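You operate a simulated robot arm through the tools that you are given. There is no shell and no other tool.

Carry out the task below with a simulated robot arm. There is one attempt and no reset: what you move stays moved.

## Task
Oil the bare top of the yellow card's block and shut it away in the top blue drawer.
Fine: use the yellow brush and the oil in the steel dish; put the brush back. Set down upright: yellow brush. A coat counts when it lies all over at full strength: go over it till it gets no stronger.
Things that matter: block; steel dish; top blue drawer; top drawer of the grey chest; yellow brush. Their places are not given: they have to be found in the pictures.

It is judged by the outcome, as a careful person would: the job done as asked, and still so three seconds after it is handed in. It fails if anything else is knocked over, pushed out of place, dropped, spilled or broken.

## Robot
A 7-joint arm with a three-finger gripper, fixed in place. Base frame: the origin is at the foot of the arm, x ahead of it, y to its left, z up; the work surface is at about z = 780. Readings come in mm, rad, newtons and seconds.
Its first joint turns from -2.897 to 2.897 rad. Payload 2.69 kg.
Tool frame: the origin (TCP) lies between the finger pads and is the grasp point; the fingertips stand 30 mm ahead of it; z points along the fingers, y is the line along which they close. The gripper opens to 128 mm. The gripper's body begins 117 mm behind the TCP.
Orientation is told as [roll, pitch, yaw] about the base's x, y, z axes, in that order, counted from this pose: with the fingers straight down and closing along the base's y, the tool's x points along the base's -x, its y along +y and its z along -z.

## Interface
- The arm moves only by the tool servo_tool. Its argument "deltas" is a list of rows, each an object of numbers (a shift or turn left out is 0, a gripper value left out holds the last): "rx", "ry", "rz": the turn, a rotation vector about the base's x, y, z in units of 8 degrees (1.0 is 8 degrees); "tx", "ty", "tz": the shift along the base's x, y, z in units of 50 mm (1.0 is 50 mm); "jaw": the gripper command, from -1 (fully open) to 1 (shut), values between in proportion. In form: [{"rx": .., "ry": .., "rz": .., "tx": .., "ty": .., "tz": .., "jaw": ..}, ...]. A call has 1 to 20 rows; each row shifts and turns the commanded pose from where the row before left it. A call with a number of a shift or a turn outside -1 to 1 is refused whole. Rows are played at 5 a second. More than 50 mm and 0.15 rad between two rows, or a gripper value outside its range, and nothing of the call is played. A pose out of reach is approached as far as the arm can. The call stops where the force on the tool passes 40 N (or 10 N more than at its start, if that is more) or the arm is blocked; 0.2 s more then pass. Each finger halts on what it meets, pressing with about 42 N; the grip force reading is that of the motor and also rises with nothing between the fingers. The clock runs only during rows and for 0.2 s after the last one: add rows that do not move to give the fingers time. It gives the time, the measured TCP pose, the force on the tool (base axes), the opening and the grip force at its end, in the units of the frame above (readings bear some noise), with the torque about the TCP (base axes, N m) and any sound that the robot's microphone picked up.
- Cameras (640 x 400 px; columns grow to the right, rows downward): "scene" is fixed at [223.5, 649.4, 1466.2]; the picture's right is [-0.72, -0.70, 0.00], its down [-0.54, 0.56, -0.63] and it looks along [0.44, -0.45, -0.78] (base axes); focal length 317 px, centre (320, 200). "wrist" rides on the gripper at [58, 54, -131] in the tool frame; the picture's right is [-0.68, 0.74, 0.00], its down [-0.62, -0.57, -0.55] and it looks along [-0.40, -0.37, 0.84] (tool axes); focal length 234 px, centre (320, 200).
- get_image(camera): a new picture of that camera. It takes no simulated time.
- raise_lower(by): slides the trunk up (or, below 0, down) by that many mm; the arm rides with it, the base frame stays. It gives what a move gives, with no picture.
- pixel_to_xyz(camera, pixels): for up to 12 pixels [column, row] of the newest picture of that camera ("zoom" is the newest enlarged one), the place [x, y, z] in the base frame of the surface seen there, good to about 2 mm. It takes no simulated time.
- enlarge(camera, box): a new picture of the part [left, top, right, bottom] of that camera's present view, enlarged. It takes no simulated time.
- close_job(): hands the job in; it is judged then, once.

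Leave the gripper open and the arm clear of the work at the hand-in unless told otherwise.

The tools are called after "Emit:" as a command line: name --argument value ..., lists and objects as JSON in quotes. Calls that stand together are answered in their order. servo_tool: Moves the arm, as the interface text tells. Its arguments: {"type":"object","properties":{"deltas":{"type":"array"}},"required":["deltas"]} The other tools are called the same way: raise_lower (by) slides the trunk up or down; get_image (camera) takes a picture; pixel_to_xyz (camera, pixels) gives the place of the surface under pixels of a picture; enlarge (camera, box) takes an enlarged picture of a part of a camera's view; close_job () hands the job in.

At the start:

```text
time_s: 0.0
position: [505.3, 480.3, 1153.0]
ee_rot: [0.001, 0.001, 0.0]
force: [0.4, -0.4, 0.5]
moment: [0.01, 0.01, 0.0]
width: 128.1
grasp_force: 0.0
trunk travel left (down, up): [-150.0, 200.0]
```

scene: 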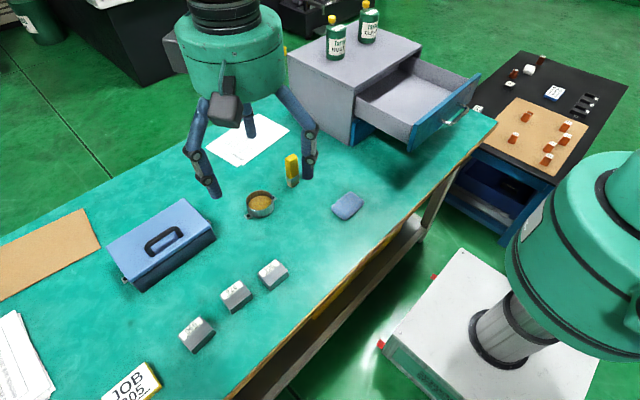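
wrist: 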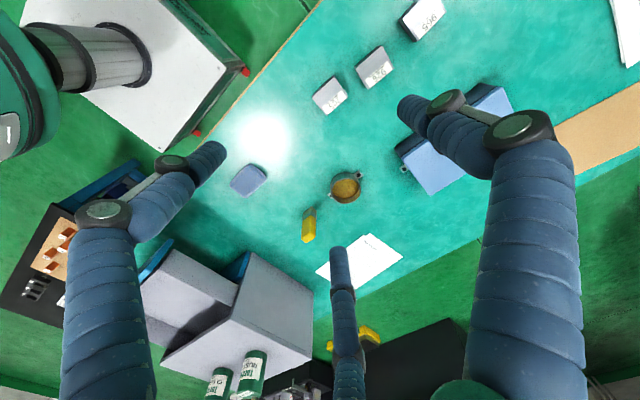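

I start by looking closely: three grey blocks around (195,335), (235,295), (272,273), the dish at (260,204), the yellow brush at (291,170), the grey chest with an open drawer at (415,100), and a job card at (130,385). I'll enlarge these parts to read them.

Emit:
enlarge --camera "scene" --box '[80, 240, 300, 400]'

Emit:
enlarge --camera "scene" --box '[260, 0, 500, 150]'

Emit:
enlarge --camera "scene" --box '[200, 130, 380, 240]'

Emit:
enlarge --camera "scene" --box '[440, 40, 640, 250]'

```text
2.50 times, centred on (190, 320) of scene
```

zoom: 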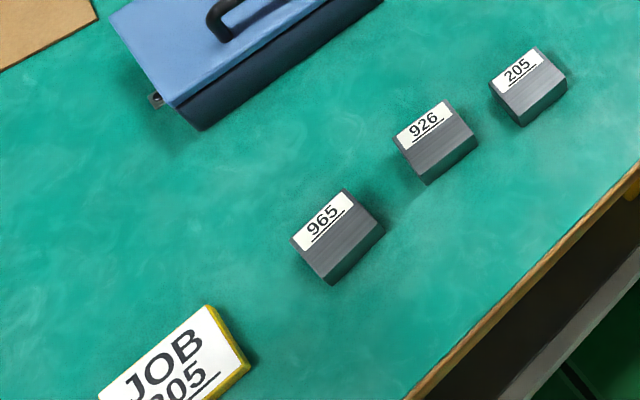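

```text
2.67 times, centred on (380, 75) of scene
```

zoom: 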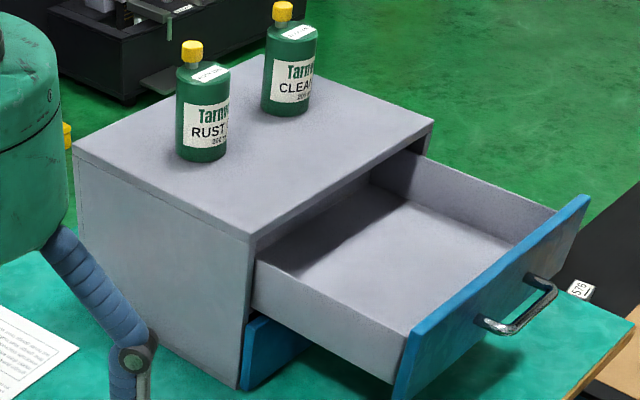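

```text
3.56 times, centred on (290, 185) of scene
```

zoom: 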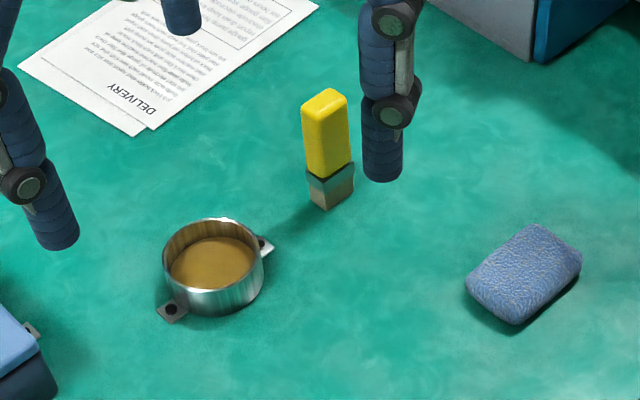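

```text
1.90 times, centred on (540, 145) of scene
```

zoom: 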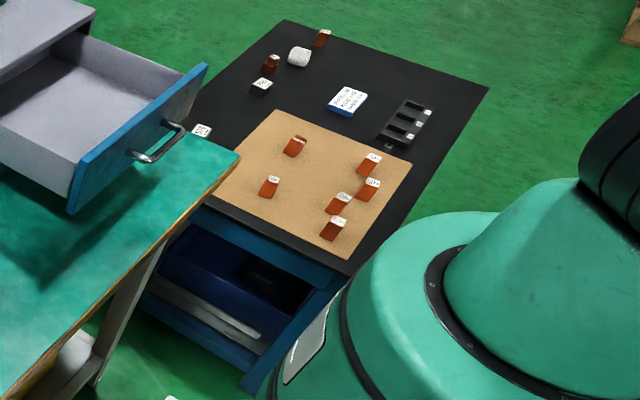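

The blocks read 965, 926 and 205, and the yellow card's number is partly cut off at the bottom of the scene view. I'll check that card more closely, enlarge the cabinet at right, and measure the key places.

Emit:
enlarge --camera "wrist" --box '[280, 0, 480, 125]'

Emit:
enlarge --camera "scene" --box '[90, 340, 186, 400]'

Emit:
enlarge --camera "wrist" --box '[0, 150, 330, 400]'

Emit:
pixel_to_xyz --camera "scene" --pixels '[[272, 270], [235, 292], [195, 330], [260, 204], [291, 160], [291, 183], [348, 206], [240, 225], [415, 95], [455, 118], [350, 50], [130, 385]]'

```text
3.20 times, centred on (380, 62) of wrist
```

zoom: 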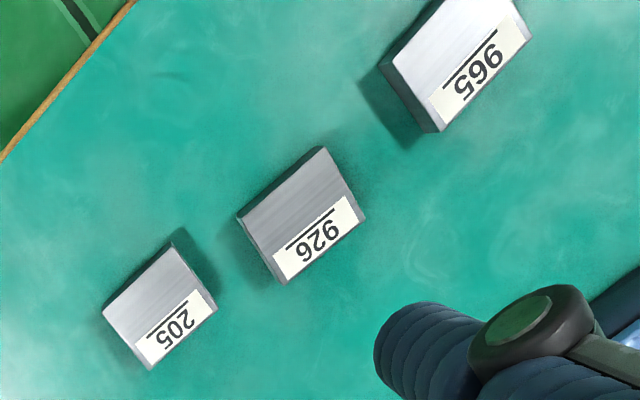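

```text
6.67 times, centred on (138, 370) of scene
```

zoom: 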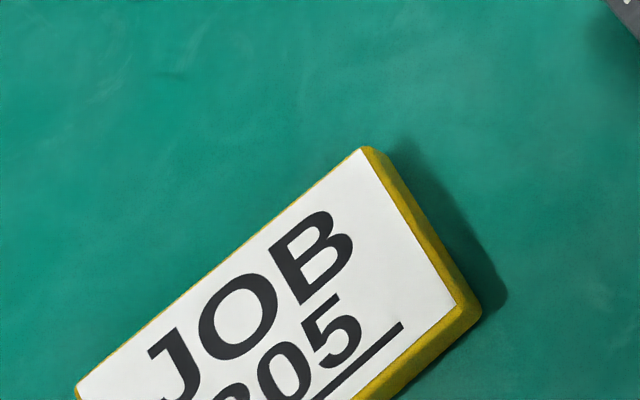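

```text
1.60 times, centred on (165, 275) of wrist
```

zoom: 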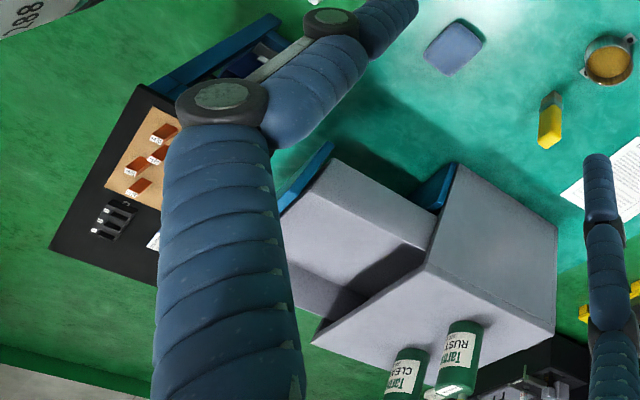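

```text
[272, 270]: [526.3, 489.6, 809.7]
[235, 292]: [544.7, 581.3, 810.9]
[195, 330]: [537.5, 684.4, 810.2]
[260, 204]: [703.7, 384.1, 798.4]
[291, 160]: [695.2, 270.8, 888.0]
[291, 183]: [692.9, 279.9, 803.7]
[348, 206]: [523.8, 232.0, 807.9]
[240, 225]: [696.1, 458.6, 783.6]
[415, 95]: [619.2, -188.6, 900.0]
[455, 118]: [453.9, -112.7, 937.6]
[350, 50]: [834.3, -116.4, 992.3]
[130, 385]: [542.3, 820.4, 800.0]
```

The card's last two digits are 05 and only block 205 matches so far. I'll move the gripper 150 mm to the left (+y) at this safe height to see the whole card in the wrist view.

Emit:
servo_tool --deltas '[{"ty": 1}, {"ty": 1}, {"ty": 1}, {}]'

Emit:
get_image --camera "wrist"

Emit:
get_image --camera "scene"

```text
time_s: 1.0
position: [507.0, 632.5, 1153.5]
ee_rot: [-0.003, 0.0, 0.0]
force: [0.3, 0.6, -1.0]
moment: [-0.06, -0.02, 0.01]
width: 128.2
grasp_force: 0.1
trunk travel left (down, up): [-150.0, 200.0]
```

```text
taken
```

wrist: 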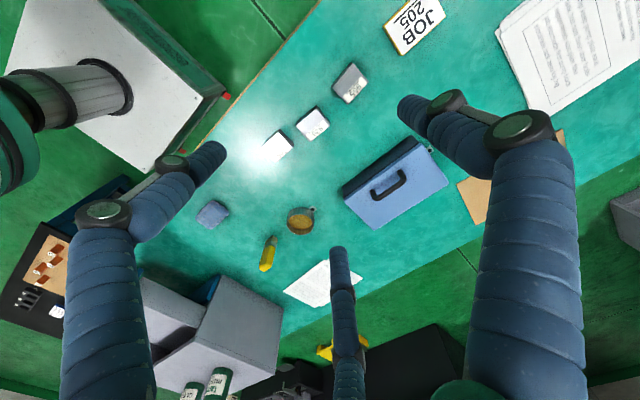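

```text
taken
```

scene: 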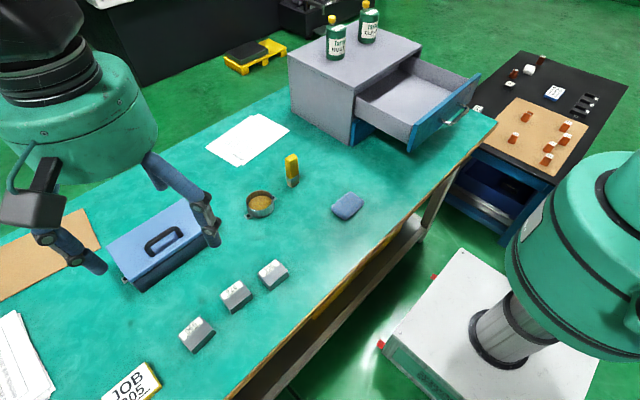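

The card reads JOB 205, so block 205 nearest the dish is the one. The gripper looks odd (three blue limbs), so I'll close it in free air and watch how the fingers move before touching anything.

Emit:
servo_tool --deltas '[{"jaw": 0.6}, {}, {}, {}]'

Emit:
get_image --camera "wrist"

Emit:
enlarge --camera "scene" --box '[0, 60, 240, 300]'

```text
time_s: 2.0
position: [508.1, 630.1, 1154.9]
ee_rot: [0.0, -0.001, 0.0]
force: [1.0, -0.2, -0.6]
moment: [0.02, 0.0, 0.01]
width: 25.6
grasp_force: 0.0
trunk travel left (down, up): [-150.0, 200.0]
```

```text
taken
```

wrist: 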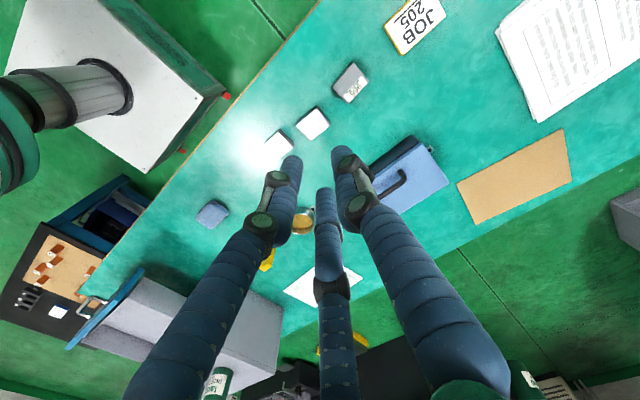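

```text
1.67 times, centred on (120, 180) of scene
```

zoom: 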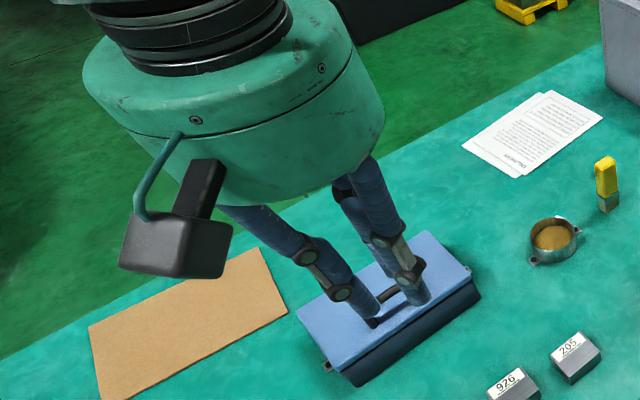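

The gripper is drawn with three limbs that close toward the centre. I'll keep margins for that. With the arm away, I now enlarge the brush and dish and the block for measurement.

Emit:
enlarge --camera "scene" --box '[230, 145, 326, 225]'

Emit:
pixel_to_xyz --camera "zoom" --pixels '[[370, 80], [420, 60], [440, 80], [380, 200], [410, 240], [450, 220], [445, 180], [100, 350], [280, 320], [200, 370], [190, 480], [330, 330]]'

```text
5.00 times, centred on (278, 185) of scene
```

zoom: 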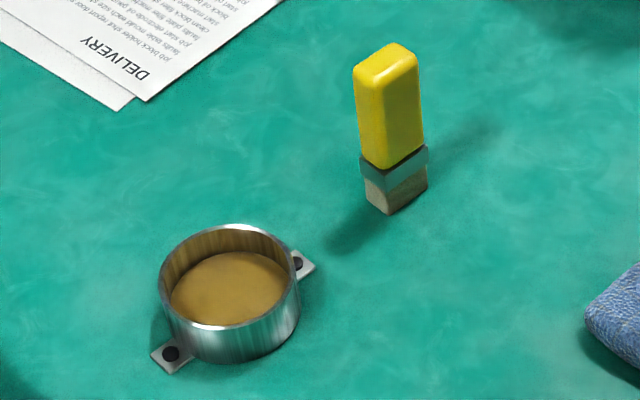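

```text
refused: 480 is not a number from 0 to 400
```

The brush stands upright on its bristles: top around zoom (387,65), bristle foot around (390,210). I measure points on the brush and the dish.

Emit:
pixel_to_xyz --camera "zoom" --pixels '[[387, 62], [362, 72], [392, 50], [413, 62], [388, 82], [370, 120], [405, 120], [385, 165], [385, 211], [425, 188], [367, 180], [425, 160]]'

Emit:
pixel_to_xyz --camera "zoom" --pixels '[[230, 290], [165, 265], [235, 225], [297, 275], [220, 330], [230, 360], [175, 295], [285, 285], [240, 260], [170, 355], [300, 265], [230, 320]]'

```text
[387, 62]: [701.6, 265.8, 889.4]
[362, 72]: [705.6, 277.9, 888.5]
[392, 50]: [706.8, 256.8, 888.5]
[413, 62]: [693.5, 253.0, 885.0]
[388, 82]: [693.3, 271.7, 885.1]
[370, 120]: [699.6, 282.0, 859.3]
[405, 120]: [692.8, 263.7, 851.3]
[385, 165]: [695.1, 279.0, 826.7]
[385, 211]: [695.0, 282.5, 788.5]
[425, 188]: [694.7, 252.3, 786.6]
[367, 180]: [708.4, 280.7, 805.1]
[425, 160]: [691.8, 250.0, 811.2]
```

```text
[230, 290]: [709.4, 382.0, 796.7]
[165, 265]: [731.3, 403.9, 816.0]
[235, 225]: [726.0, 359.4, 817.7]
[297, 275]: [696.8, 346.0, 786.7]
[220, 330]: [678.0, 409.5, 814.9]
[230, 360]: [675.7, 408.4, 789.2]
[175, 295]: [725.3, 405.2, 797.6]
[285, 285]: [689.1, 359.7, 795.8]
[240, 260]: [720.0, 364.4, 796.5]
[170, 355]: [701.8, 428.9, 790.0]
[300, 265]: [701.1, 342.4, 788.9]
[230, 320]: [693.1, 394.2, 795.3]
```

Brush centre is near (700, 267), about 30 mm wide along y and 15 mm thick along x, top z≈889; dish centre near (702, 385), rim z≈817, oil z≈796. Now I enlarge block 205 at scene (272,273).

Emit:
enlarge --camera "scene" --box '[224, 240, 320, 300]'

Emit:
pixel_to_xyz --camera "zoom" --pixels '[[235, 175], [355, 130], [330, 220], [300, 270], [410, 190], [260, 240], [270, 190], [400, 150], [320, 200], [350, 240], [360, 175], [440, 290]]'

```text
6.67 times, centred on (272, 270) of scene
```

zoom: 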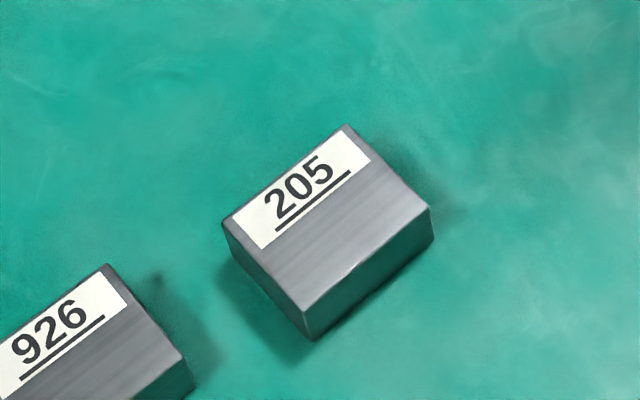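

```text
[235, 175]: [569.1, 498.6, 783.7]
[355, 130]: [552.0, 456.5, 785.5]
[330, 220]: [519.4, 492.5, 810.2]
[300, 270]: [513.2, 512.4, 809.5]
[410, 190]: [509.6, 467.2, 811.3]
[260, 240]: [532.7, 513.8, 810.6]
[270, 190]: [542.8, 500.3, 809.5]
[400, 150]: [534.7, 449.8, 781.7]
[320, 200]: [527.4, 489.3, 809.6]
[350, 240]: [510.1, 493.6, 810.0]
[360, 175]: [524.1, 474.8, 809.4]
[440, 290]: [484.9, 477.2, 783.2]
```

I measure the block's top corners (slightly inside) and the label/bare boundary.

Emit:
pixel_to_xyz --camera "zoom" --pixels '[[228, 220], [345, 130], [425, 208], [305, 304], [262, 247], [369, 160], [316, 204], [235, 222], [260, 320], [305, 335], [430, 240], [228, 240]]'

Emit:
pixel_to_xyz --camera "scene" --pixels '[[410, 145], [480, 75], [356, 95], [420, 50], [355, 60], [400, 110], [440, 80], [465, 112], [448, 124], [370, 130], [290, 60], [355, 85]]'

Emit:
enlarge --camera "scene" --box '[330, 30, 490, 160]'

```text
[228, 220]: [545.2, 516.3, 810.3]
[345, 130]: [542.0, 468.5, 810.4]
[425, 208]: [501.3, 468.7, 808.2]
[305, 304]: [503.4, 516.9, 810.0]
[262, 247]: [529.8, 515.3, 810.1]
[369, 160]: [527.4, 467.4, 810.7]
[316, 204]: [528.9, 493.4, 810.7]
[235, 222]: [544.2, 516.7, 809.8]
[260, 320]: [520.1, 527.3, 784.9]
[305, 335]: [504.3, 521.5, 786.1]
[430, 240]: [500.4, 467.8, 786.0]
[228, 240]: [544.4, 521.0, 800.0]
```

```text
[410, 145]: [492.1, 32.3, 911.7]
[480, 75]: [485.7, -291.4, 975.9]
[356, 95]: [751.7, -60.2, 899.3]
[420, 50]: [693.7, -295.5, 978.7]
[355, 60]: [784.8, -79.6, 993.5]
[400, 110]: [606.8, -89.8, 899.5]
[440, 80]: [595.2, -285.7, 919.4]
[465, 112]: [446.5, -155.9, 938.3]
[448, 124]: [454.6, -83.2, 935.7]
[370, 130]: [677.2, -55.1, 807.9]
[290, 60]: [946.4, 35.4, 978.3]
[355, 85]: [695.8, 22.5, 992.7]
```

```text
3.08 times, centred on (410, 95) of scene
```

zoom: 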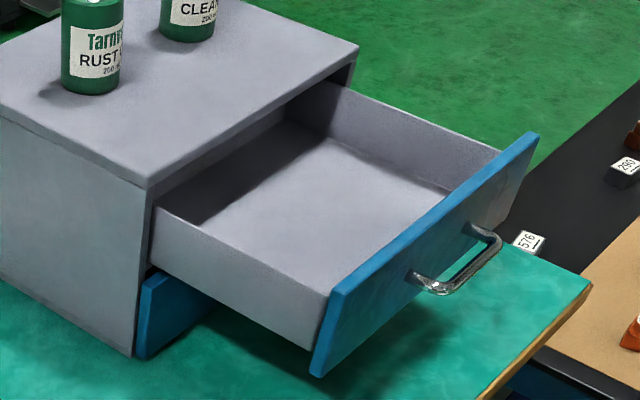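

The block top spans about x 500–547, y 467–518, z 810, with the label on x>529, so the bare strip is x 500–528. The grey chest's top drawer stands open with floor z≈900. I also want to be sure about the blue cabinet at the right of the scene (500,190) so that I don't mistake the drawer.

Emit:
enlarge --camera "scene" --box '[430, 130, 590, 250]'

Emit:
pixel_to_xyz --camera "scene" --pixels '[[505, 185], [480, 205], [520, 165], [470, 185], [530, 200], [500, 155], [560, 90], [500, 230], [540, 130], [460, 200]]'

```text
3.33 times, centred on (510, 190) of scene
```

zoom: 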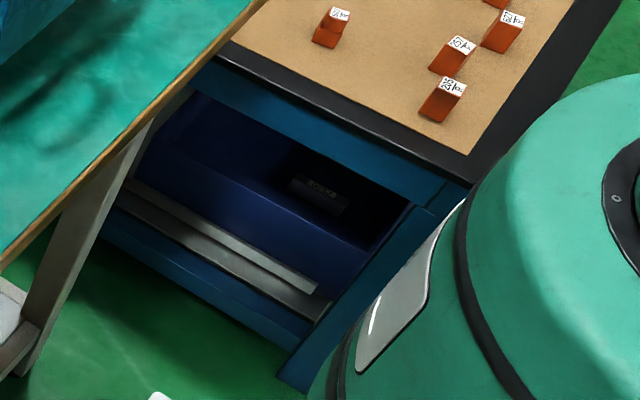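

```text
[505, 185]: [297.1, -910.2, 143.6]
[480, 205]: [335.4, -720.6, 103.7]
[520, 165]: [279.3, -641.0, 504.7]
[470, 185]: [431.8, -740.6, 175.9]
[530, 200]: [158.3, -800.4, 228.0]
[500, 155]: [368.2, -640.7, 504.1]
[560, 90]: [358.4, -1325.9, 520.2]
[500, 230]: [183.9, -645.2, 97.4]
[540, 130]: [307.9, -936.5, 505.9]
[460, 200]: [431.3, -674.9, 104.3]
```

That cabinet is floor-level background out of reach; the top blue drawer is the open top drawer of the grey chest. I'll measure its walls, front and handle.

Emit:
enlarge --camera "scene" --box '[330, 30, 490, 160]'

Emit:
pixel_to_xyz --camera "zoom" --pixels '[[155, 210], [328, 292], [240, 270], [335, 300], [530, 140], [335, 285], [315, 370], [400, 290], [500, 155], [325, 88], [350, 70], [145, 185]]'

Emit:
pixel_to_xyz --camera "zoom" --pixels '[[430, 288], [495, 240], [468, 226], [410, 275], [350, 330], [500, 200], [250, 200], [380, 200], [150, 300], [180, 310], [200, 200], [300, 120]]'

```text
3.08 times, centred on (410, 95) of scene
```

zoom: 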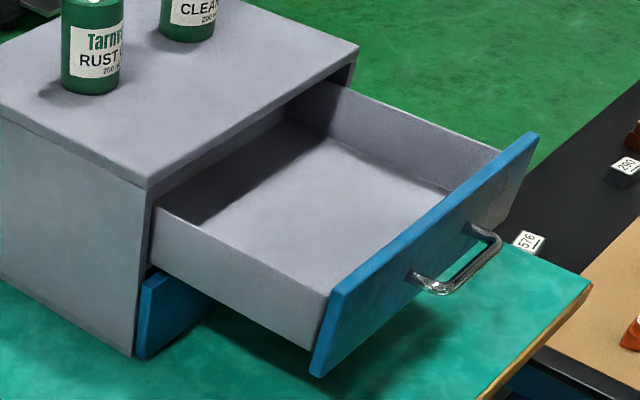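

```text
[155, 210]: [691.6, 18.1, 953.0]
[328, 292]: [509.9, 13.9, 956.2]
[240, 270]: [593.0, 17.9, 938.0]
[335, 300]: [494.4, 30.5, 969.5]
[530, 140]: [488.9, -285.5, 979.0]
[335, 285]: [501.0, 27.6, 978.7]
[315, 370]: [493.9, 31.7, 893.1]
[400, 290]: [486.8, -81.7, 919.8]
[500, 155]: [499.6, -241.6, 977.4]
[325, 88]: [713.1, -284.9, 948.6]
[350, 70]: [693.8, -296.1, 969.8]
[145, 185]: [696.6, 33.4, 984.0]
```

```text
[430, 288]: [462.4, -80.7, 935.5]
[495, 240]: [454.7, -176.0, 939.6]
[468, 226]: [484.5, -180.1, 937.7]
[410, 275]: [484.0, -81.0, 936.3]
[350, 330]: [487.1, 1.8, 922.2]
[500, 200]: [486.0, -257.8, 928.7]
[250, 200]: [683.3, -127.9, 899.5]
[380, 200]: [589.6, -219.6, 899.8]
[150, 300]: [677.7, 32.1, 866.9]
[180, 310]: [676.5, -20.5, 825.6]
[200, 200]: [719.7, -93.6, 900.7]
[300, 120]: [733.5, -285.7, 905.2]
```

The drawer front is at x≈487 with its handle bar at (450, -130, 938); the shut position should be about x≈677 (flush with the lower front). Now I open the gripper and travel high over the bench to above the brush at about (700, 267).

Emit:
servo_tool --deltas '[{"tx": 0.48, "ty": -0.9, "jaw": -1}, {"tx": 0.48, "ty": -0.9}, {"tx": 0.48, "ty": -0.9}, {"tx": 0.48, "ty": -0.9}, {"tx": 0.48, "ty": -0.9}, {"tx": 0.48, "ty": -0.9}, {"tx": 0.48, "ty": -0.9}, {"tx": 0.48, "ty": -0.9}, {}, {}]'

Emit:
get_image --camera "wrist"

Emit:
get_image --camera "scene"

```text
refused: row 1 steps farther than a row can; nothing moved
```

```text
taken
```

wrist: 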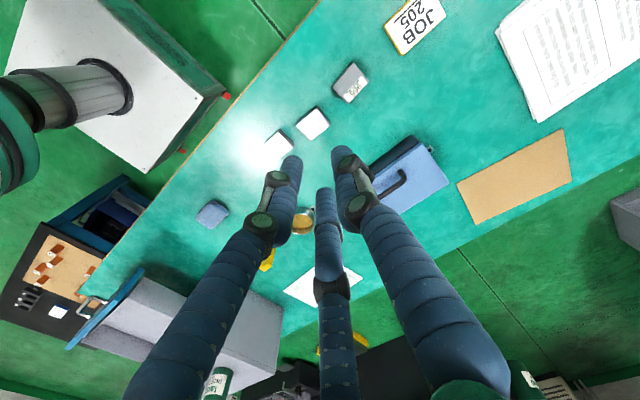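

```text
taken
```

scene: 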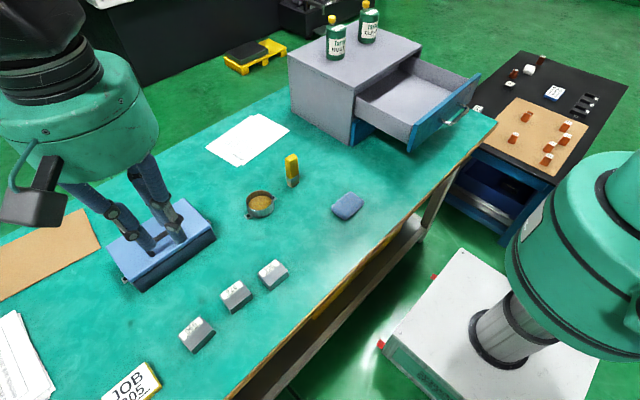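

The row step was over 50 mm in total; I redo the same move in 9 smaller rows.

Emit:
servo_tool --deltas '[{"tx": 0.427, "ty": -0.807, "jaw": -1}, {"tx": 0.427, "ty": -0.807}, {"tx": 0.427, "ty": -0.807}, {"tx": 0.427, "ty": -0.807}, {"tx": 0.427, "ty": -0.807}, {"tx": 0.427, "ty": -0.807}, {"tx": 0.427, "ty": -0.807}, {"tx": 0.427, "ty": -0.807}, {"tx": 0.427, "ty": -0.807}, {}, {}]'

Emit:
get_image --camera "wrist"

Emit:
get_image --camera "scene"

```text
time_s: 4.4
position: [698.0, 268.2, 1154.9]
ee_rot: [0.001, 0.001, 0.0]
force: [0.2, 0.2, -0.3]
moment: [-0.02, -0.01, -0.01]
width: 128.3
grasp_force: 0.1
trunk travel left (down, up): [-150.0, 200.0]
```

```text
taken
```

wrist: 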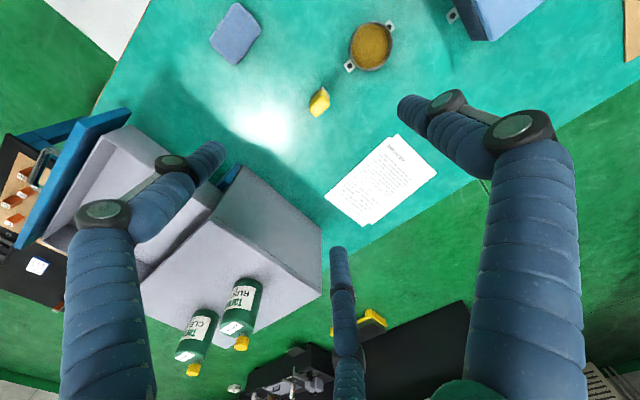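

```text
taken
```

scene: 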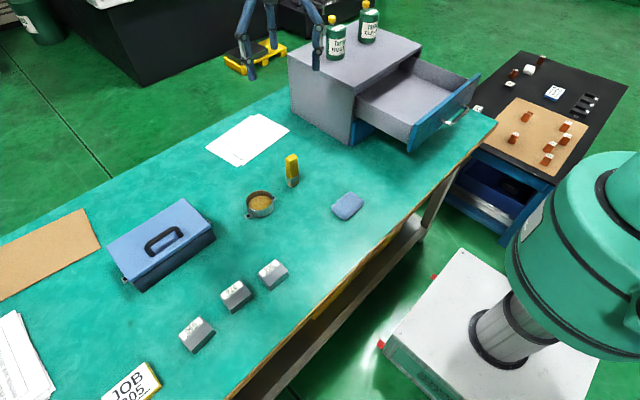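

The gripper is above the brush. In the wrist view the brush's yellow top is at about (318,102); I enlarge it and measure its position and yaw from this side.

Emit:
enlarge --camera "wrist" --box '[278, 75, 358, 125]'

```text
8.00 times, centred on (318, 100) of wrist
```

zoom: 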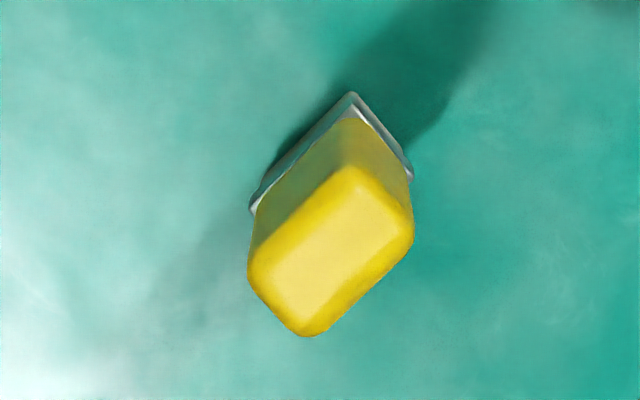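

I measure points on the brush top from this view.

Emit:
pixel_to_xyz --camera "zoom" --pixels '[[332, 252], [352, 178], [405, 235], [308, 328], [256, 268], [378, 200], [282, 300], [300, 220], [360, 285], [352, 97], [255, 205], [408, 175]]'

```text
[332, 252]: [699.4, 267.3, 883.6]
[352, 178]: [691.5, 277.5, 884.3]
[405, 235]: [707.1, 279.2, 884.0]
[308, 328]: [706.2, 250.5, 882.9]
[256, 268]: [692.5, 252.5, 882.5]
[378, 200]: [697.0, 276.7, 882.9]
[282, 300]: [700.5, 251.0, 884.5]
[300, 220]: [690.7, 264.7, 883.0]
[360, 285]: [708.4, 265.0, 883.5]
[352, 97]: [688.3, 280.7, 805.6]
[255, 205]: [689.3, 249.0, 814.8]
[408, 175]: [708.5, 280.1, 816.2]
```

From this side the brush top is centred at about (699.5, 265.5), 30 mm along y and 18 mm along x, axis-aligned. I descend partway to z≈960 (fingertips still above the brush), with slight centring, and read the pose.

Emit:
servo_tool --deltas '[{"tz": -0.9, "jaw": -1}, {"tz": -0.9}, {"tz": -0.9}, {"tz": -0.9}, {}, {}]'

Emit:
servo_tool --deltas '[{}]'

Emit:
servo_tool --deltas '[{}]'

Emit:
get_image --camera "wrist"

Emit:
get_image --camera "scene"

```text
time_s: 5.8
position: [696.4, 267.0, 975.8]
ee_rot: [0.0, 0.001, 0.0]
force: [0.1, 0.7, 0.0]
moment: [0.01, -0.03, -0.04]
width: 127.7
grasp_force: 0.0
trunk travel left (down, up): [-150.0, 200.0]
```

```text
time_s: 6.2
position: [695.2, 267.7, 975.4]
ee_rot: [0.001, 0.0, 0.0]
force: [1.1, -0.2, -0.5]
moment: [-0.01, 0.02, 0.0]
width: 127.8
grasp_force: 0.1
trunk travel left (down, up): [-150.0, 200.0]
```

```text
time_s: 6.6
position: [695.9, 267.9, 975.0]
ee_rot: [0.001, -0.002, -0.001]
force: [0.8, 0.0, -0.5]
moment: [0.02, 0.0, -0.01]
width: 128.0
grasp_force: 0.1
trunk travel left (down, up): [-150.0, 200.0]
```

```text
taken
```

wrist: 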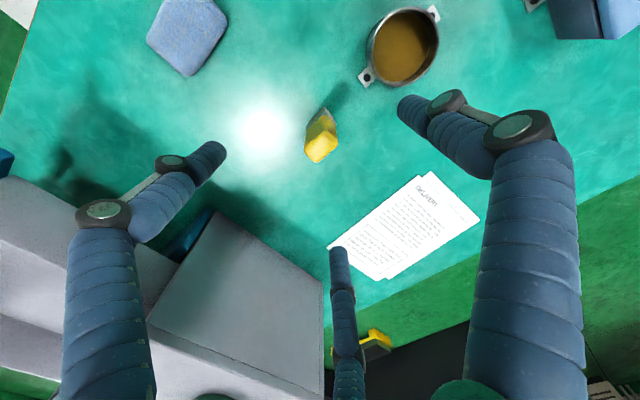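

```text
taken
```

scene: 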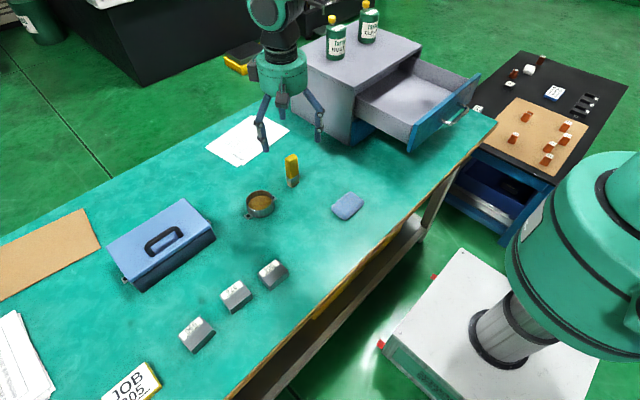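

TCP is about (696, 267.5, 975). I narrow the opening to ~64 mm so the +y finger stays away from the dish, shift to the brush centre, and descend slowly to z≈862 around the handle.

Emit:
servo_tool --deltas '[{"tx": 0.074, "ty": -0.04, "jaw": 0.0}, {}, {"tz": -0.45}, {"tz": -0.45}, {"tz": -0.45}, {"tz": -0.45}, {"tz": -0.45}, {}, {}]'

Emit:
get_image --camera "wrist"

Emit:
enlarge --camera "scene" --box '[230, 90, 350, 220]'

```text
time_s: 8.6
position: [703.7, 263.6, 861.5]
ee_rot: [0.0, 0.001, -0.002]
force: [0.1, -0.3, -0.3]
moment: [-0.02, 0.0, 0.02]
width: 64.0
grasp_force: 0.1
trunk travel left (down, up): [-150.0, 200.0]
```

```text
taken
```

wrist: 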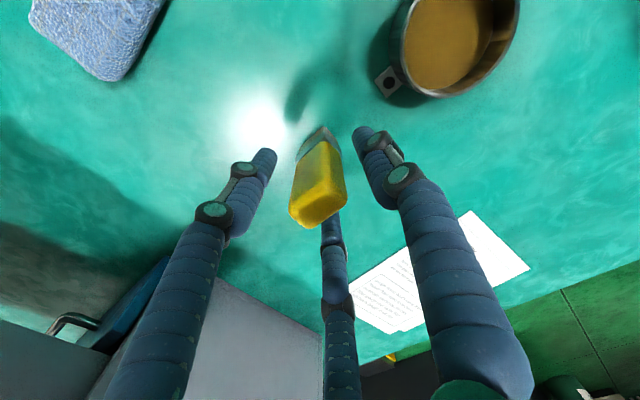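

```text
3.08 times, centred on (290, 155) of scene
```

zoom: 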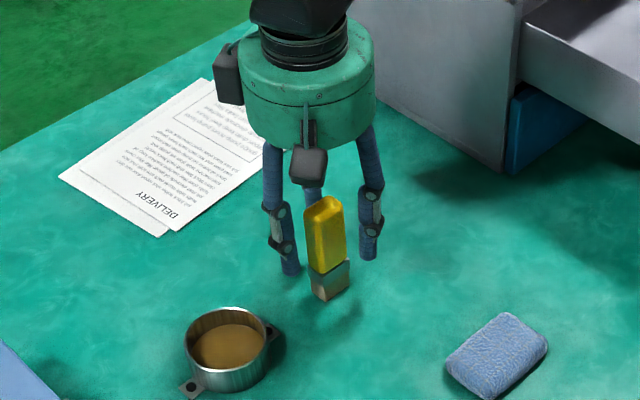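

The reading shifted to x≈703.7; I read the pose twice more to average out noise and look again.

Emit:
servo_tool --deltas '[{}]'

Emit:
servo_tool --deltas '[{}]'

Emit:
servo_tool --deltas '[{}]'

Emit:
enlarge --camera "wrist" --box '[240, 120, 400, 240]'

Emit:
pixel_to_xyz --camera "zoom" --pixels '[[310, 250], [310, 280], [290, 265], [345, 245], [280, 215], [340, 200], [320, 120], [330, 60]]'

```text
time_s: 9.0
position: [703.8, 264.8, 861.5]
ee_rot: [-0.001, 0.0, -0.001]
force: [0.1, -0.3, 0.2]
moment: [0.0, -0.03, 0.01]
width: 64.0
grasp_force: 0.1
trunk travel left (down, up): [-150.0, 200.0]
```

```text
time_s: 9.4
position: [703.6, 264.6, 861.4]
ee_rot: [0.001, 0.0, 0.002]
force: [-0.2, -0.3, -0.2]
moment: [0.0, 0.0, 0.0]
width: 63.8
grasp_force: 0.0
trunk travel left (down, up): [-150.0, 200.0]
```

```text
time_s: 9.8
position: [702.8, 263.8, 860.1]
ee_rot: [0.0, 0.001, -0.001]
force: [0.0, 0.6, -0.6]
moment: [0.0, 0.0, -0.02]
width: 63.8
grasp_force: 0.1
trunk travel left (down, up): [-150.0, 200.0]
```

```text
3.33 times, centred on (320, 180) of wrist
```

zoom: 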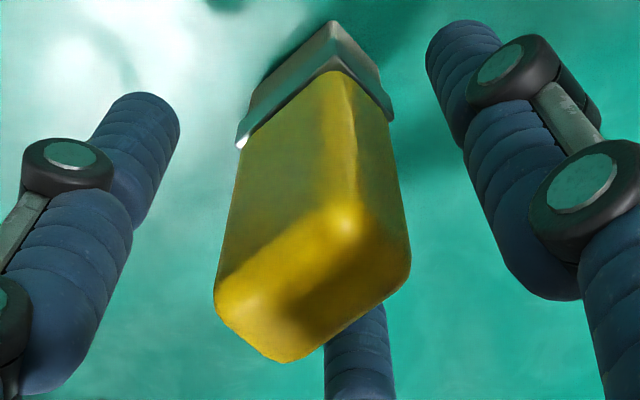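

```text
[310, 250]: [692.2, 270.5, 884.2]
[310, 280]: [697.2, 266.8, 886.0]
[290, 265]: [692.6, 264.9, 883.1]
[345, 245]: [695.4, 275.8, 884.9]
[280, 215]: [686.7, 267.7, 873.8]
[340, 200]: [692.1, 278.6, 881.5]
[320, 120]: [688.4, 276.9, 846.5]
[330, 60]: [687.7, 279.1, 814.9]
```

The averaged pose is (703.5, 264.2, 861). The brush centre is (699.6, 265.5), so I correct by -4 mm in x and +1 mm in y and read again.

Emit:
servo_tool --deltas '[{"tx": -0.08, "ty": 0.025}, {}, {}]'

Emit:
servo_tool --deltas '[{}]'

Emit:
servo_tool --deltas '[{}]'

```text
time_s: 10.6
position: [698.4, 265.5, 862.4]
ee_rot: [0.0, 0.0, 0.001]
force: [-0.2, 0.1, -0.6]
moment: [-0.03, 0.01, -0.02]
width: 64.1
grasp_force: 0.0
trunk travel left (down, up): [-150.0, 200.0]
```

```text
time_s: 11.0
position: [698.2, 265.4, 859.9]
ee_rot: [0.001, 0.001, 0.0]
force: [-0.3, 0.2, -0.2]
moment: [0.0, 0.04, -0.04]
width: 64.0
grasp_force: 0.0
trunk travel left (down, up): [-150.0, 200.0]
```

```text
time_s: 11.4
position: [698.7, 264.6, 861.7]
ee_rot: [0.001, 0.001, 0.0]
force: [0.3, 0.3, 0.0]
moment: [-0.01, 0.0, 0.02]
width: 64.2
grasp_force: 0.0
trunk travel left (down, up): [-150.0, 200.0]
```

TCP is now (698.4, 265.2, 861), centred on the handle. I close gently: first to ~38 mm, then shut on the handle.

Emit:
servo_tool --deltas '[{"jaw": 0.4}, {}, {"jaw": 0.5}, {"jaw": 0.7}, {"jaw": 1}, {}, {}, {}]'

Emit:
enlarge --camera "wrist" --box '[240, 120, 400, 240]'

Emit:
enlarge --camera "scene" --box '[230, 90, 350, 220]'

```text
time_s: 13.2
position: [698.0, 264.9, 861.2]
ee_rot: [0.0, 0.0, -0.001]
force: [0.1, 0.0, -0.5]
moment: [0.0, 0.0, -0.01]
width: 25.9
grasp_force: 42.0
trunk travel left (down, up): [-150.0, 200.0]
```

```text
3.33 times, centred on (320, 180) of wrist
```

zoom: 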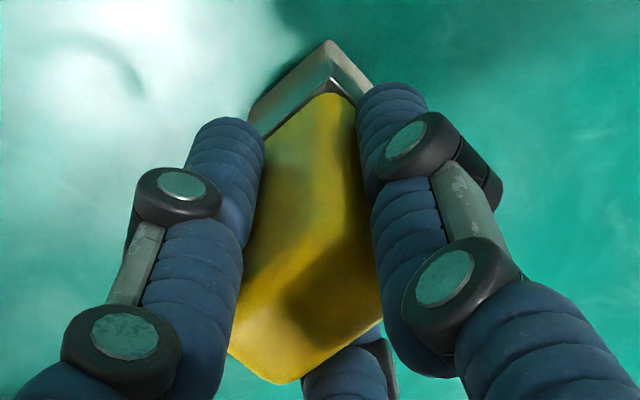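

```text
3.08 times, centred on (290, 155) of scene
```

zoom: 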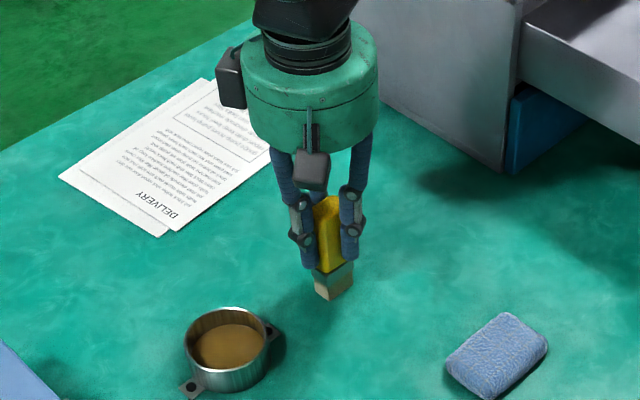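

The handle is held (width 25.9 mm, grip 42 N). I lift the brush straight up 100 mm slowly and check it.

Emit:
servo_tool --deltas '[{"tz": 0.2}, {"tz": 0.4}, {"tz": 0.6}, {"tz": 0.8}, {}, {}]'

Emit:
get_image --camera "wrist"

Emit:
enlarge --camera "scene" --box '[220, 80, 350, 220]'

```text
time_s: 14.6
position: [698.4, 265.7, 961.8]
ee_rot: [0.0, 0.0, 0.0]
force: [-0.1, -0.4, -1.2]
moment: [0.02, 0.01, -0.01]
width: 25.8
grasp_force: 42.2
trunk travel left (down, up): [-150.0, 200.0]
```

```text
taken
```

wrist: 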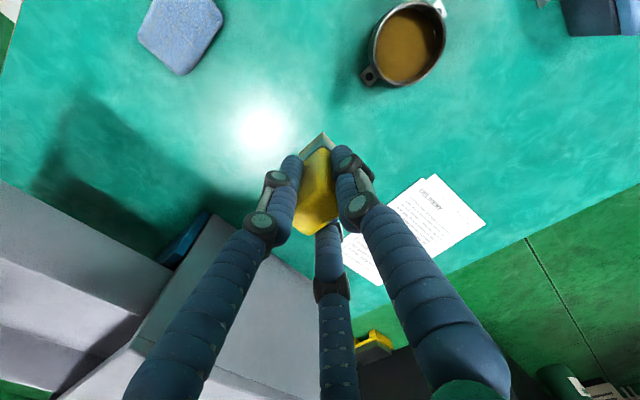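

```text
2.86 times, centred on (285, 150) of scene
```

zoom: 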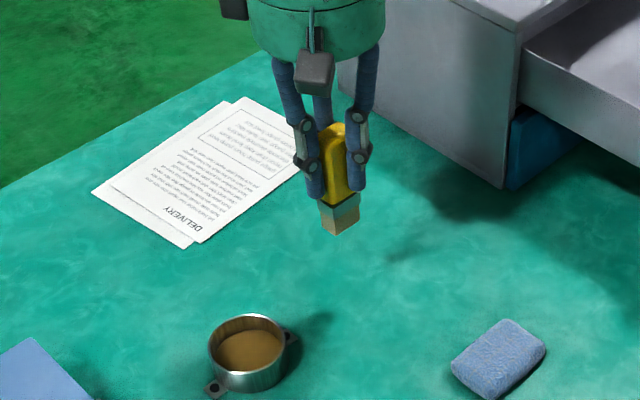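

The brush is lifted and hangs straight. I measure the bristle's bottom corners in the zoom (about (338,235), (358,220), (322,205)) to know the offset from the TCP.

Emit:
pixel_to_xyz --camera "zoom" --pixels '[[337, 233], [337, 225], [357, 220], [324, 222], [322, 205], [336, 212], [358, 200], [340, 180], [340, 130], [245, 355], [212, 340], [250, 317]]'

```text
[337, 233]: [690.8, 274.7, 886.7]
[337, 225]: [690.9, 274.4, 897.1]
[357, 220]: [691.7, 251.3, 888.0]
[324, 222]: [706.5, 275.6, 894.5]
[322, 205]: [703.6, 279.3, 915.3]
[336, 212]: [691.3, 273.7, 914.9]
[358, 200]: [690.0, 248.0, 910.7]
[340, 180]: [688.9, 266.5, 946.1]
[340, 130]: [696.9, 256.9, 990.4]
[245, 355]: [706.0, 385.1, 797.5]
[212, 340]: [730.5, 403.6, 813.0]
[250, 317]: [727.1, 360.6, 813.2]
```

The bristles are centred about at TCP (+0, -2) mm with their tips ≈81 mm below the TCP. I now move over the dish (centre 702, 385) at this height.

Emit:
servo_tool --deltas '[{"tx": 0.02, "ty": 0.6}, {"tx": 0.02, "ty": 0.6}, {"tx": 0.02, "ty": 0.6}, {"tx": 0.02, "ty": 0.6}, {}, {}]'

Emit:
servo_tool --deltas '[{}]'

Emit:
get_image --camera "wrist"

Emit:
enlarge --camera "scene" --box '[200, 110, 330, 230]'

```text
time_s: 16.0
position: [701.5, 383.7, 962.2]
ee_rot: [0.0, -0.001, 0.0]
force: [0.3, 0.8, -0.4]
moment: [0.01, 0.0, 0.04]
width: 25.6
grasp_force: 41.5
trunk travel left (down, up): [-150.0, 200.0]
```

```text
time_s: 16.4
position: [701.9, 385.4, 961.8]
ee_rot: [0.0, -0.001, 0.0]
force: [-1.0, 0.8, 0.0]
moment: [0.03, 0.01, -0.01]
width: 25.4
grasp_force: 42.0
trunk travel left (down, up): [-150.0, 200.0]
```

```text
taken
```

wrist: 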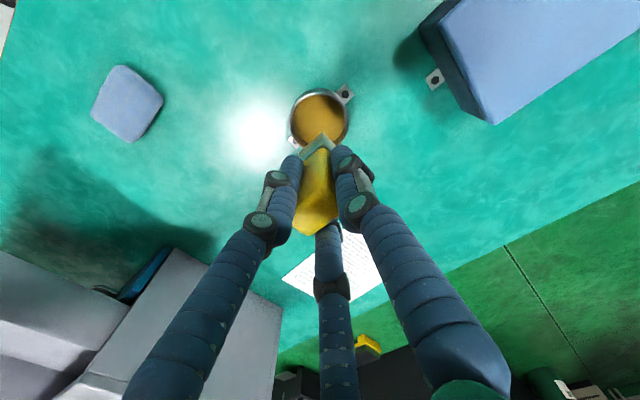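

```text
3.33 times, centred on (265, 170) of scene
```

zoom: 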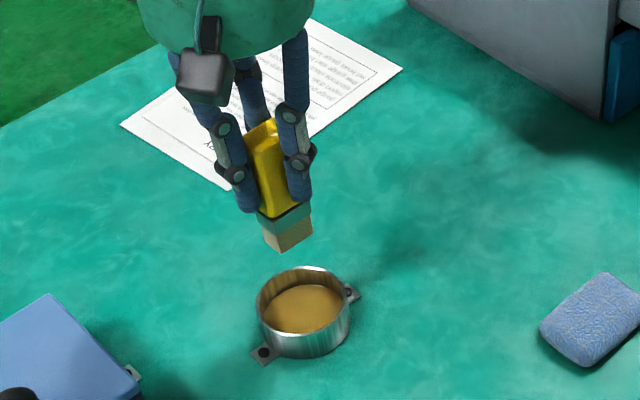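

The brush is over the dish. I lower it slowly to just above the oil (bristle tips ≈ z 802).

Emit:
servo_tool --deltas '[{"ty": 0.02, "tz": -0.4}, {"tz": -0.4}, {"tz": -0.4}, {"tz": -0.3}, {}, {}]'

Emit:
servo_tool --deltas '[{}]'

Emit:
enlarge --camera "scene" --box '[200, 130, 330, 230]'

```text
time_s: 17.8
position: [702.2, 385.8, 884.6]
ee_rot: [-0.001, -0.001, 0.0]
force: [0.3, 1.2, -1.3]
moment: [0.0, -0.04, -0.01]
width: 25.6
grasp_force: 41.8
trunk travel left (down, up): [-150.0, 200.0]
```

```text
time_s: 18.2
position: [701.1, 385.3, 885.1]
ee_rot: [0.0, -0.001, 0.001]
force: [0.0, -0.2, -0.6]
moment: [0.02, 0.02, -0.03]
width: 25.5
grasp_force: 42.3
trunk travel left (down, up): [-150.0, 200.0]
```

```text
4.00 times, centred on (265, 180) of scene
```

zoom: 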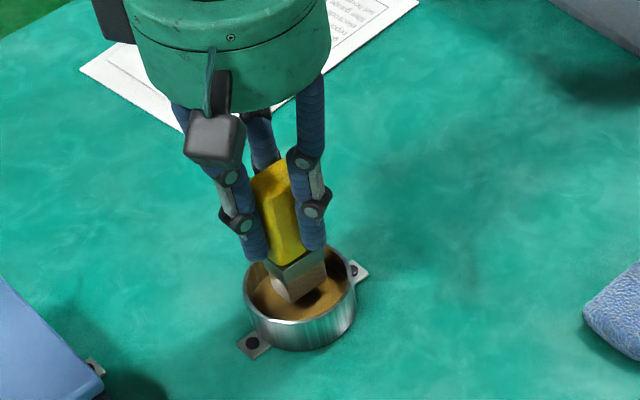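

The tips are inside the rim just above the oil. I dip 14 mm more in small steps (tips to ≈ z 790), pausing in the oil.

Emit:
servo_tool --deltas '[{"tz": -0.1}, {"tz": -0.1}, {"tz": -0.08}, {}, {}, {}]'

Emit:
enlarge --camera "scene" --box '[220, 150, 310, 230]'

```text
time_s: 19.6
position: [700.7, 384.8, 872.3]
ee_rot: [0.002, -0.001, 0.0]
force: [-0.2, 1.1, 14.8]
moment: [-0.09, 0.01, 0.02]
width: 25.5
grasp_force: 41.9
trunk travel left (down, up): [-150.0, 200.0]
```

```text
5.00 times, centred on (265, 190) of scene
```

zoom: 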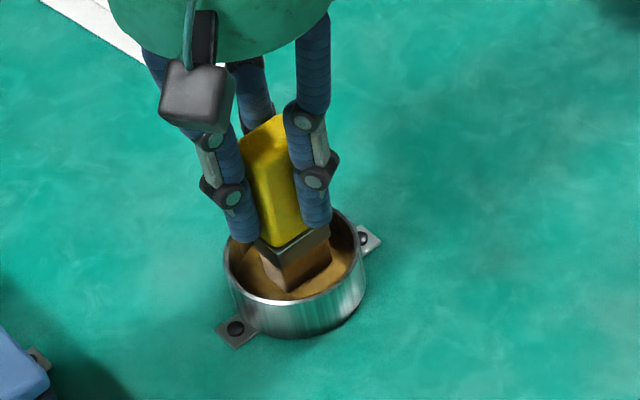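

The brush presses the bottom/oil with 15 N, so it's well dipped. I lift it out slowly and pause above the dish to let it drip off.

Emit:
servo_tool --deltas '[{"tz": 0.1}, {"tz": 0.15}, {"tz": 0.2}, {"tz": 0.2}, {}, {}, {}, {}]'

Emit:
enlarge --camera "scene" --box '[220, 130, 310, 230]'

```text
time_s: 21.4
position: [701.8, 384.8, 903.3]
ee_rot: [0.001, -0.001, 0.0]
force: [-0.4, 0.5, -0.9]
moment: [0.01, -0.02, -0.03]
width: 25.6
grasp_force: 41.8
trunk travel left (down, up): [-150.0, 200.0]
```

```text
4.00 times, centred on (265, 180) of scene
```

zoom: 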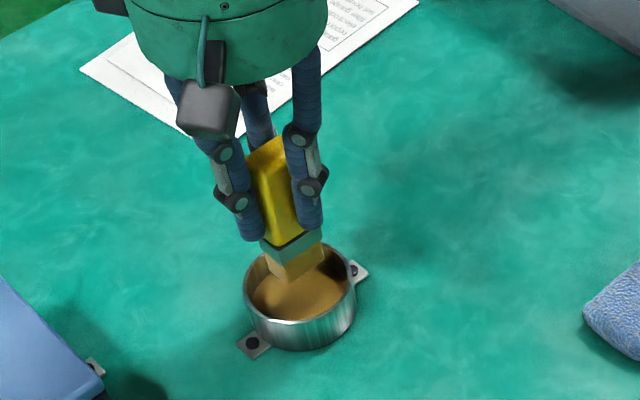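

The bristles look darker golden. I raise to z≈960 and check the brush tip and whether it slid in the grip.

Emit:
servo_tool --deltas '[{"tz": 0.3}, {"tz": 0.4}, {"tz": 0.45}, {}, {}, {}]'

Emit:
enlarge --camera "scene" --box '[220, 110, 310, 220]'

```text
time_s: 22.8
position: [702.1, 385.2, 961.6]
ee_rot: [-0.001, 0.001, -0.001]
force: [-0.2, 0.1, 0.2]
moment: [-0.02, -0.02, 0.0]
width: 25.6
grasp_force: 41.3
trunk travel left (down, up): [-150.0, 200.0]
```

```text
3.64 times, centred on (265, 165) of scene
```

zoom: 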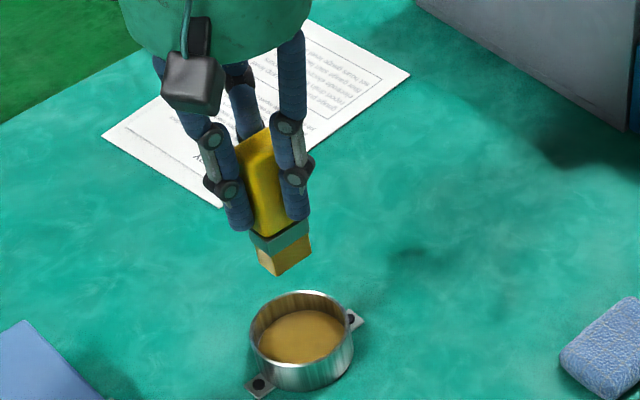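

The bristles are now coated gold. I measure the bristle tips here to confirm the offset.

Emit:
pixel_to_xyz --camera "zoom" --pixels '[[276, 272], [276, 264], [308, 252], [262, 262], [276, 256], [309, 240], [258, 250], [277, 244], [260, 180], [250, 140], [290, 330]]'

```text
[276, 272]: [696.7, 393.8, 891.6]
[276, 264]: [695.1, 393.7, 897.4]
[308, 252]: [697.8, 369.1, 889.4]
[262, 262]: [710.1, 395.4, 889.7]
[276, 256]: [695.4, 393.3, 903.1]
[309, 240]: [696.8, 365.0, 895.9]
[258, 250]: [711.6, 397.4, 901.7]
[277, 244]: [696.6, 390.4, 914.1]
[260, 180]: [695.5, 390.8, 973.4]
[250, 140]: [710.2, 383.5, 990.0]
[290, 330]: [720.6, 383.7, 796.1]
```

The tips are about 75–76 mm below the TCP now (the brush slid up a few mm in the grip); bristle footprint centre is about TCP (+1, -3). I move over the bare half of block 205 (centre ≈ (514, 492)) at this height.

Emit:
servo_tool --deltas '[{"tx": -0.63, "ty": 0.367}, {"tx": -0.63, "ty": 0.367}, {"tx": -0.63, "ty": 0.367}, {"tx": -0.63, "ty": 0.367}, {"tx": -0.63, "ty": 0.367}, {"tx": -0.63, "ty": 0.367}, {}, {}]'

Emit:
servo_tool --deltas '[{}]'

Emit:
get_image --camera "wrist"

Emit:
enlarge --camera "scene" --box '[200, 190, 330, 310]'

```text
time_s: 24.6
position: [513.4, 497.4, 960.6]
ee_rot: [-0.002, 0.0, 0.002]
force: [-0.7, 1.2, -0.6]
moment: [-0.01, 0.01, 0.0]
width: 25.9
grasp_force: 42.3
trunk travel left (down, up): [-150.0, 200.0]
```

```text
time_s: 25.0
position: [512.7, 495.8, 960.9]
ee_rot: [-0.001, 0.0, 0.0]
force: [-0.3, -1.1, -0.2]
moment: [-0.01, -0.02, -0.02]
width: 25.4
grasp_force: 42.1
trunk travel left (down, up): [-150.0, 200.0]
```

```text
taken
```

wrist: 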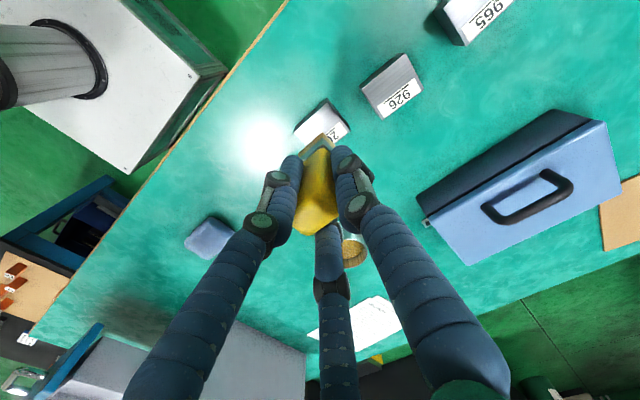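

```text
3.33 times, centred on (265, 250) of scene
```

zoom: 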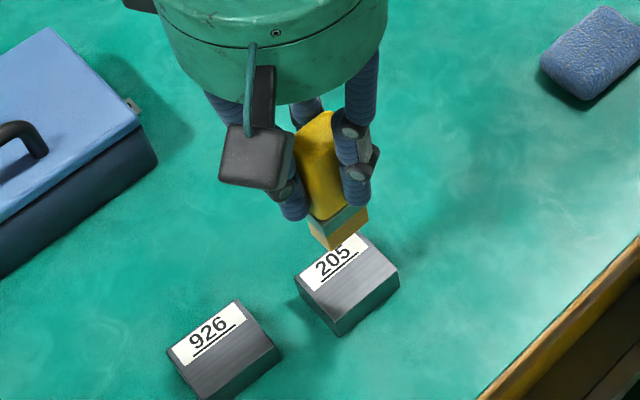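

The brush hangs above the block. I measure the bristle tips and the block corners again from this view before lowering.

Emit:
pixel_to_xyz --camera "zoom" --pixels '[[333, 244], [333, 236], [365, 222], [312, 230], [334, 226], [367, 212], [300, 272], [335, 315], [395, 268], [345, 290], [380, 262], [352, 250]]'

```text
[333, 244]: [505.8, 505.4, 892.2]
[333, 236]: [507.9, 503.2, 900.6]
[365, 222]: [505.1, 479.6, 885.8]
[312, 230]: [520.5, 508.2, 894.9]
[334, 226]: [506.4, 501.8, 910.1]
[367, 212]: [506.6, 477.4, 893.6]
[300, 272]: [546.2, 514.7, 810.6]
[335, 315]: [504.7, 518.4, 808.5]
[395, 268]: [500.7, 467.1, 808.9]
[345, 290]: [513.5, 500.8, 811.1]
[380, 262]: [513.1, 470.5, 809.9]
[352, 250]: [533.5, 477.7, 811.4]
```

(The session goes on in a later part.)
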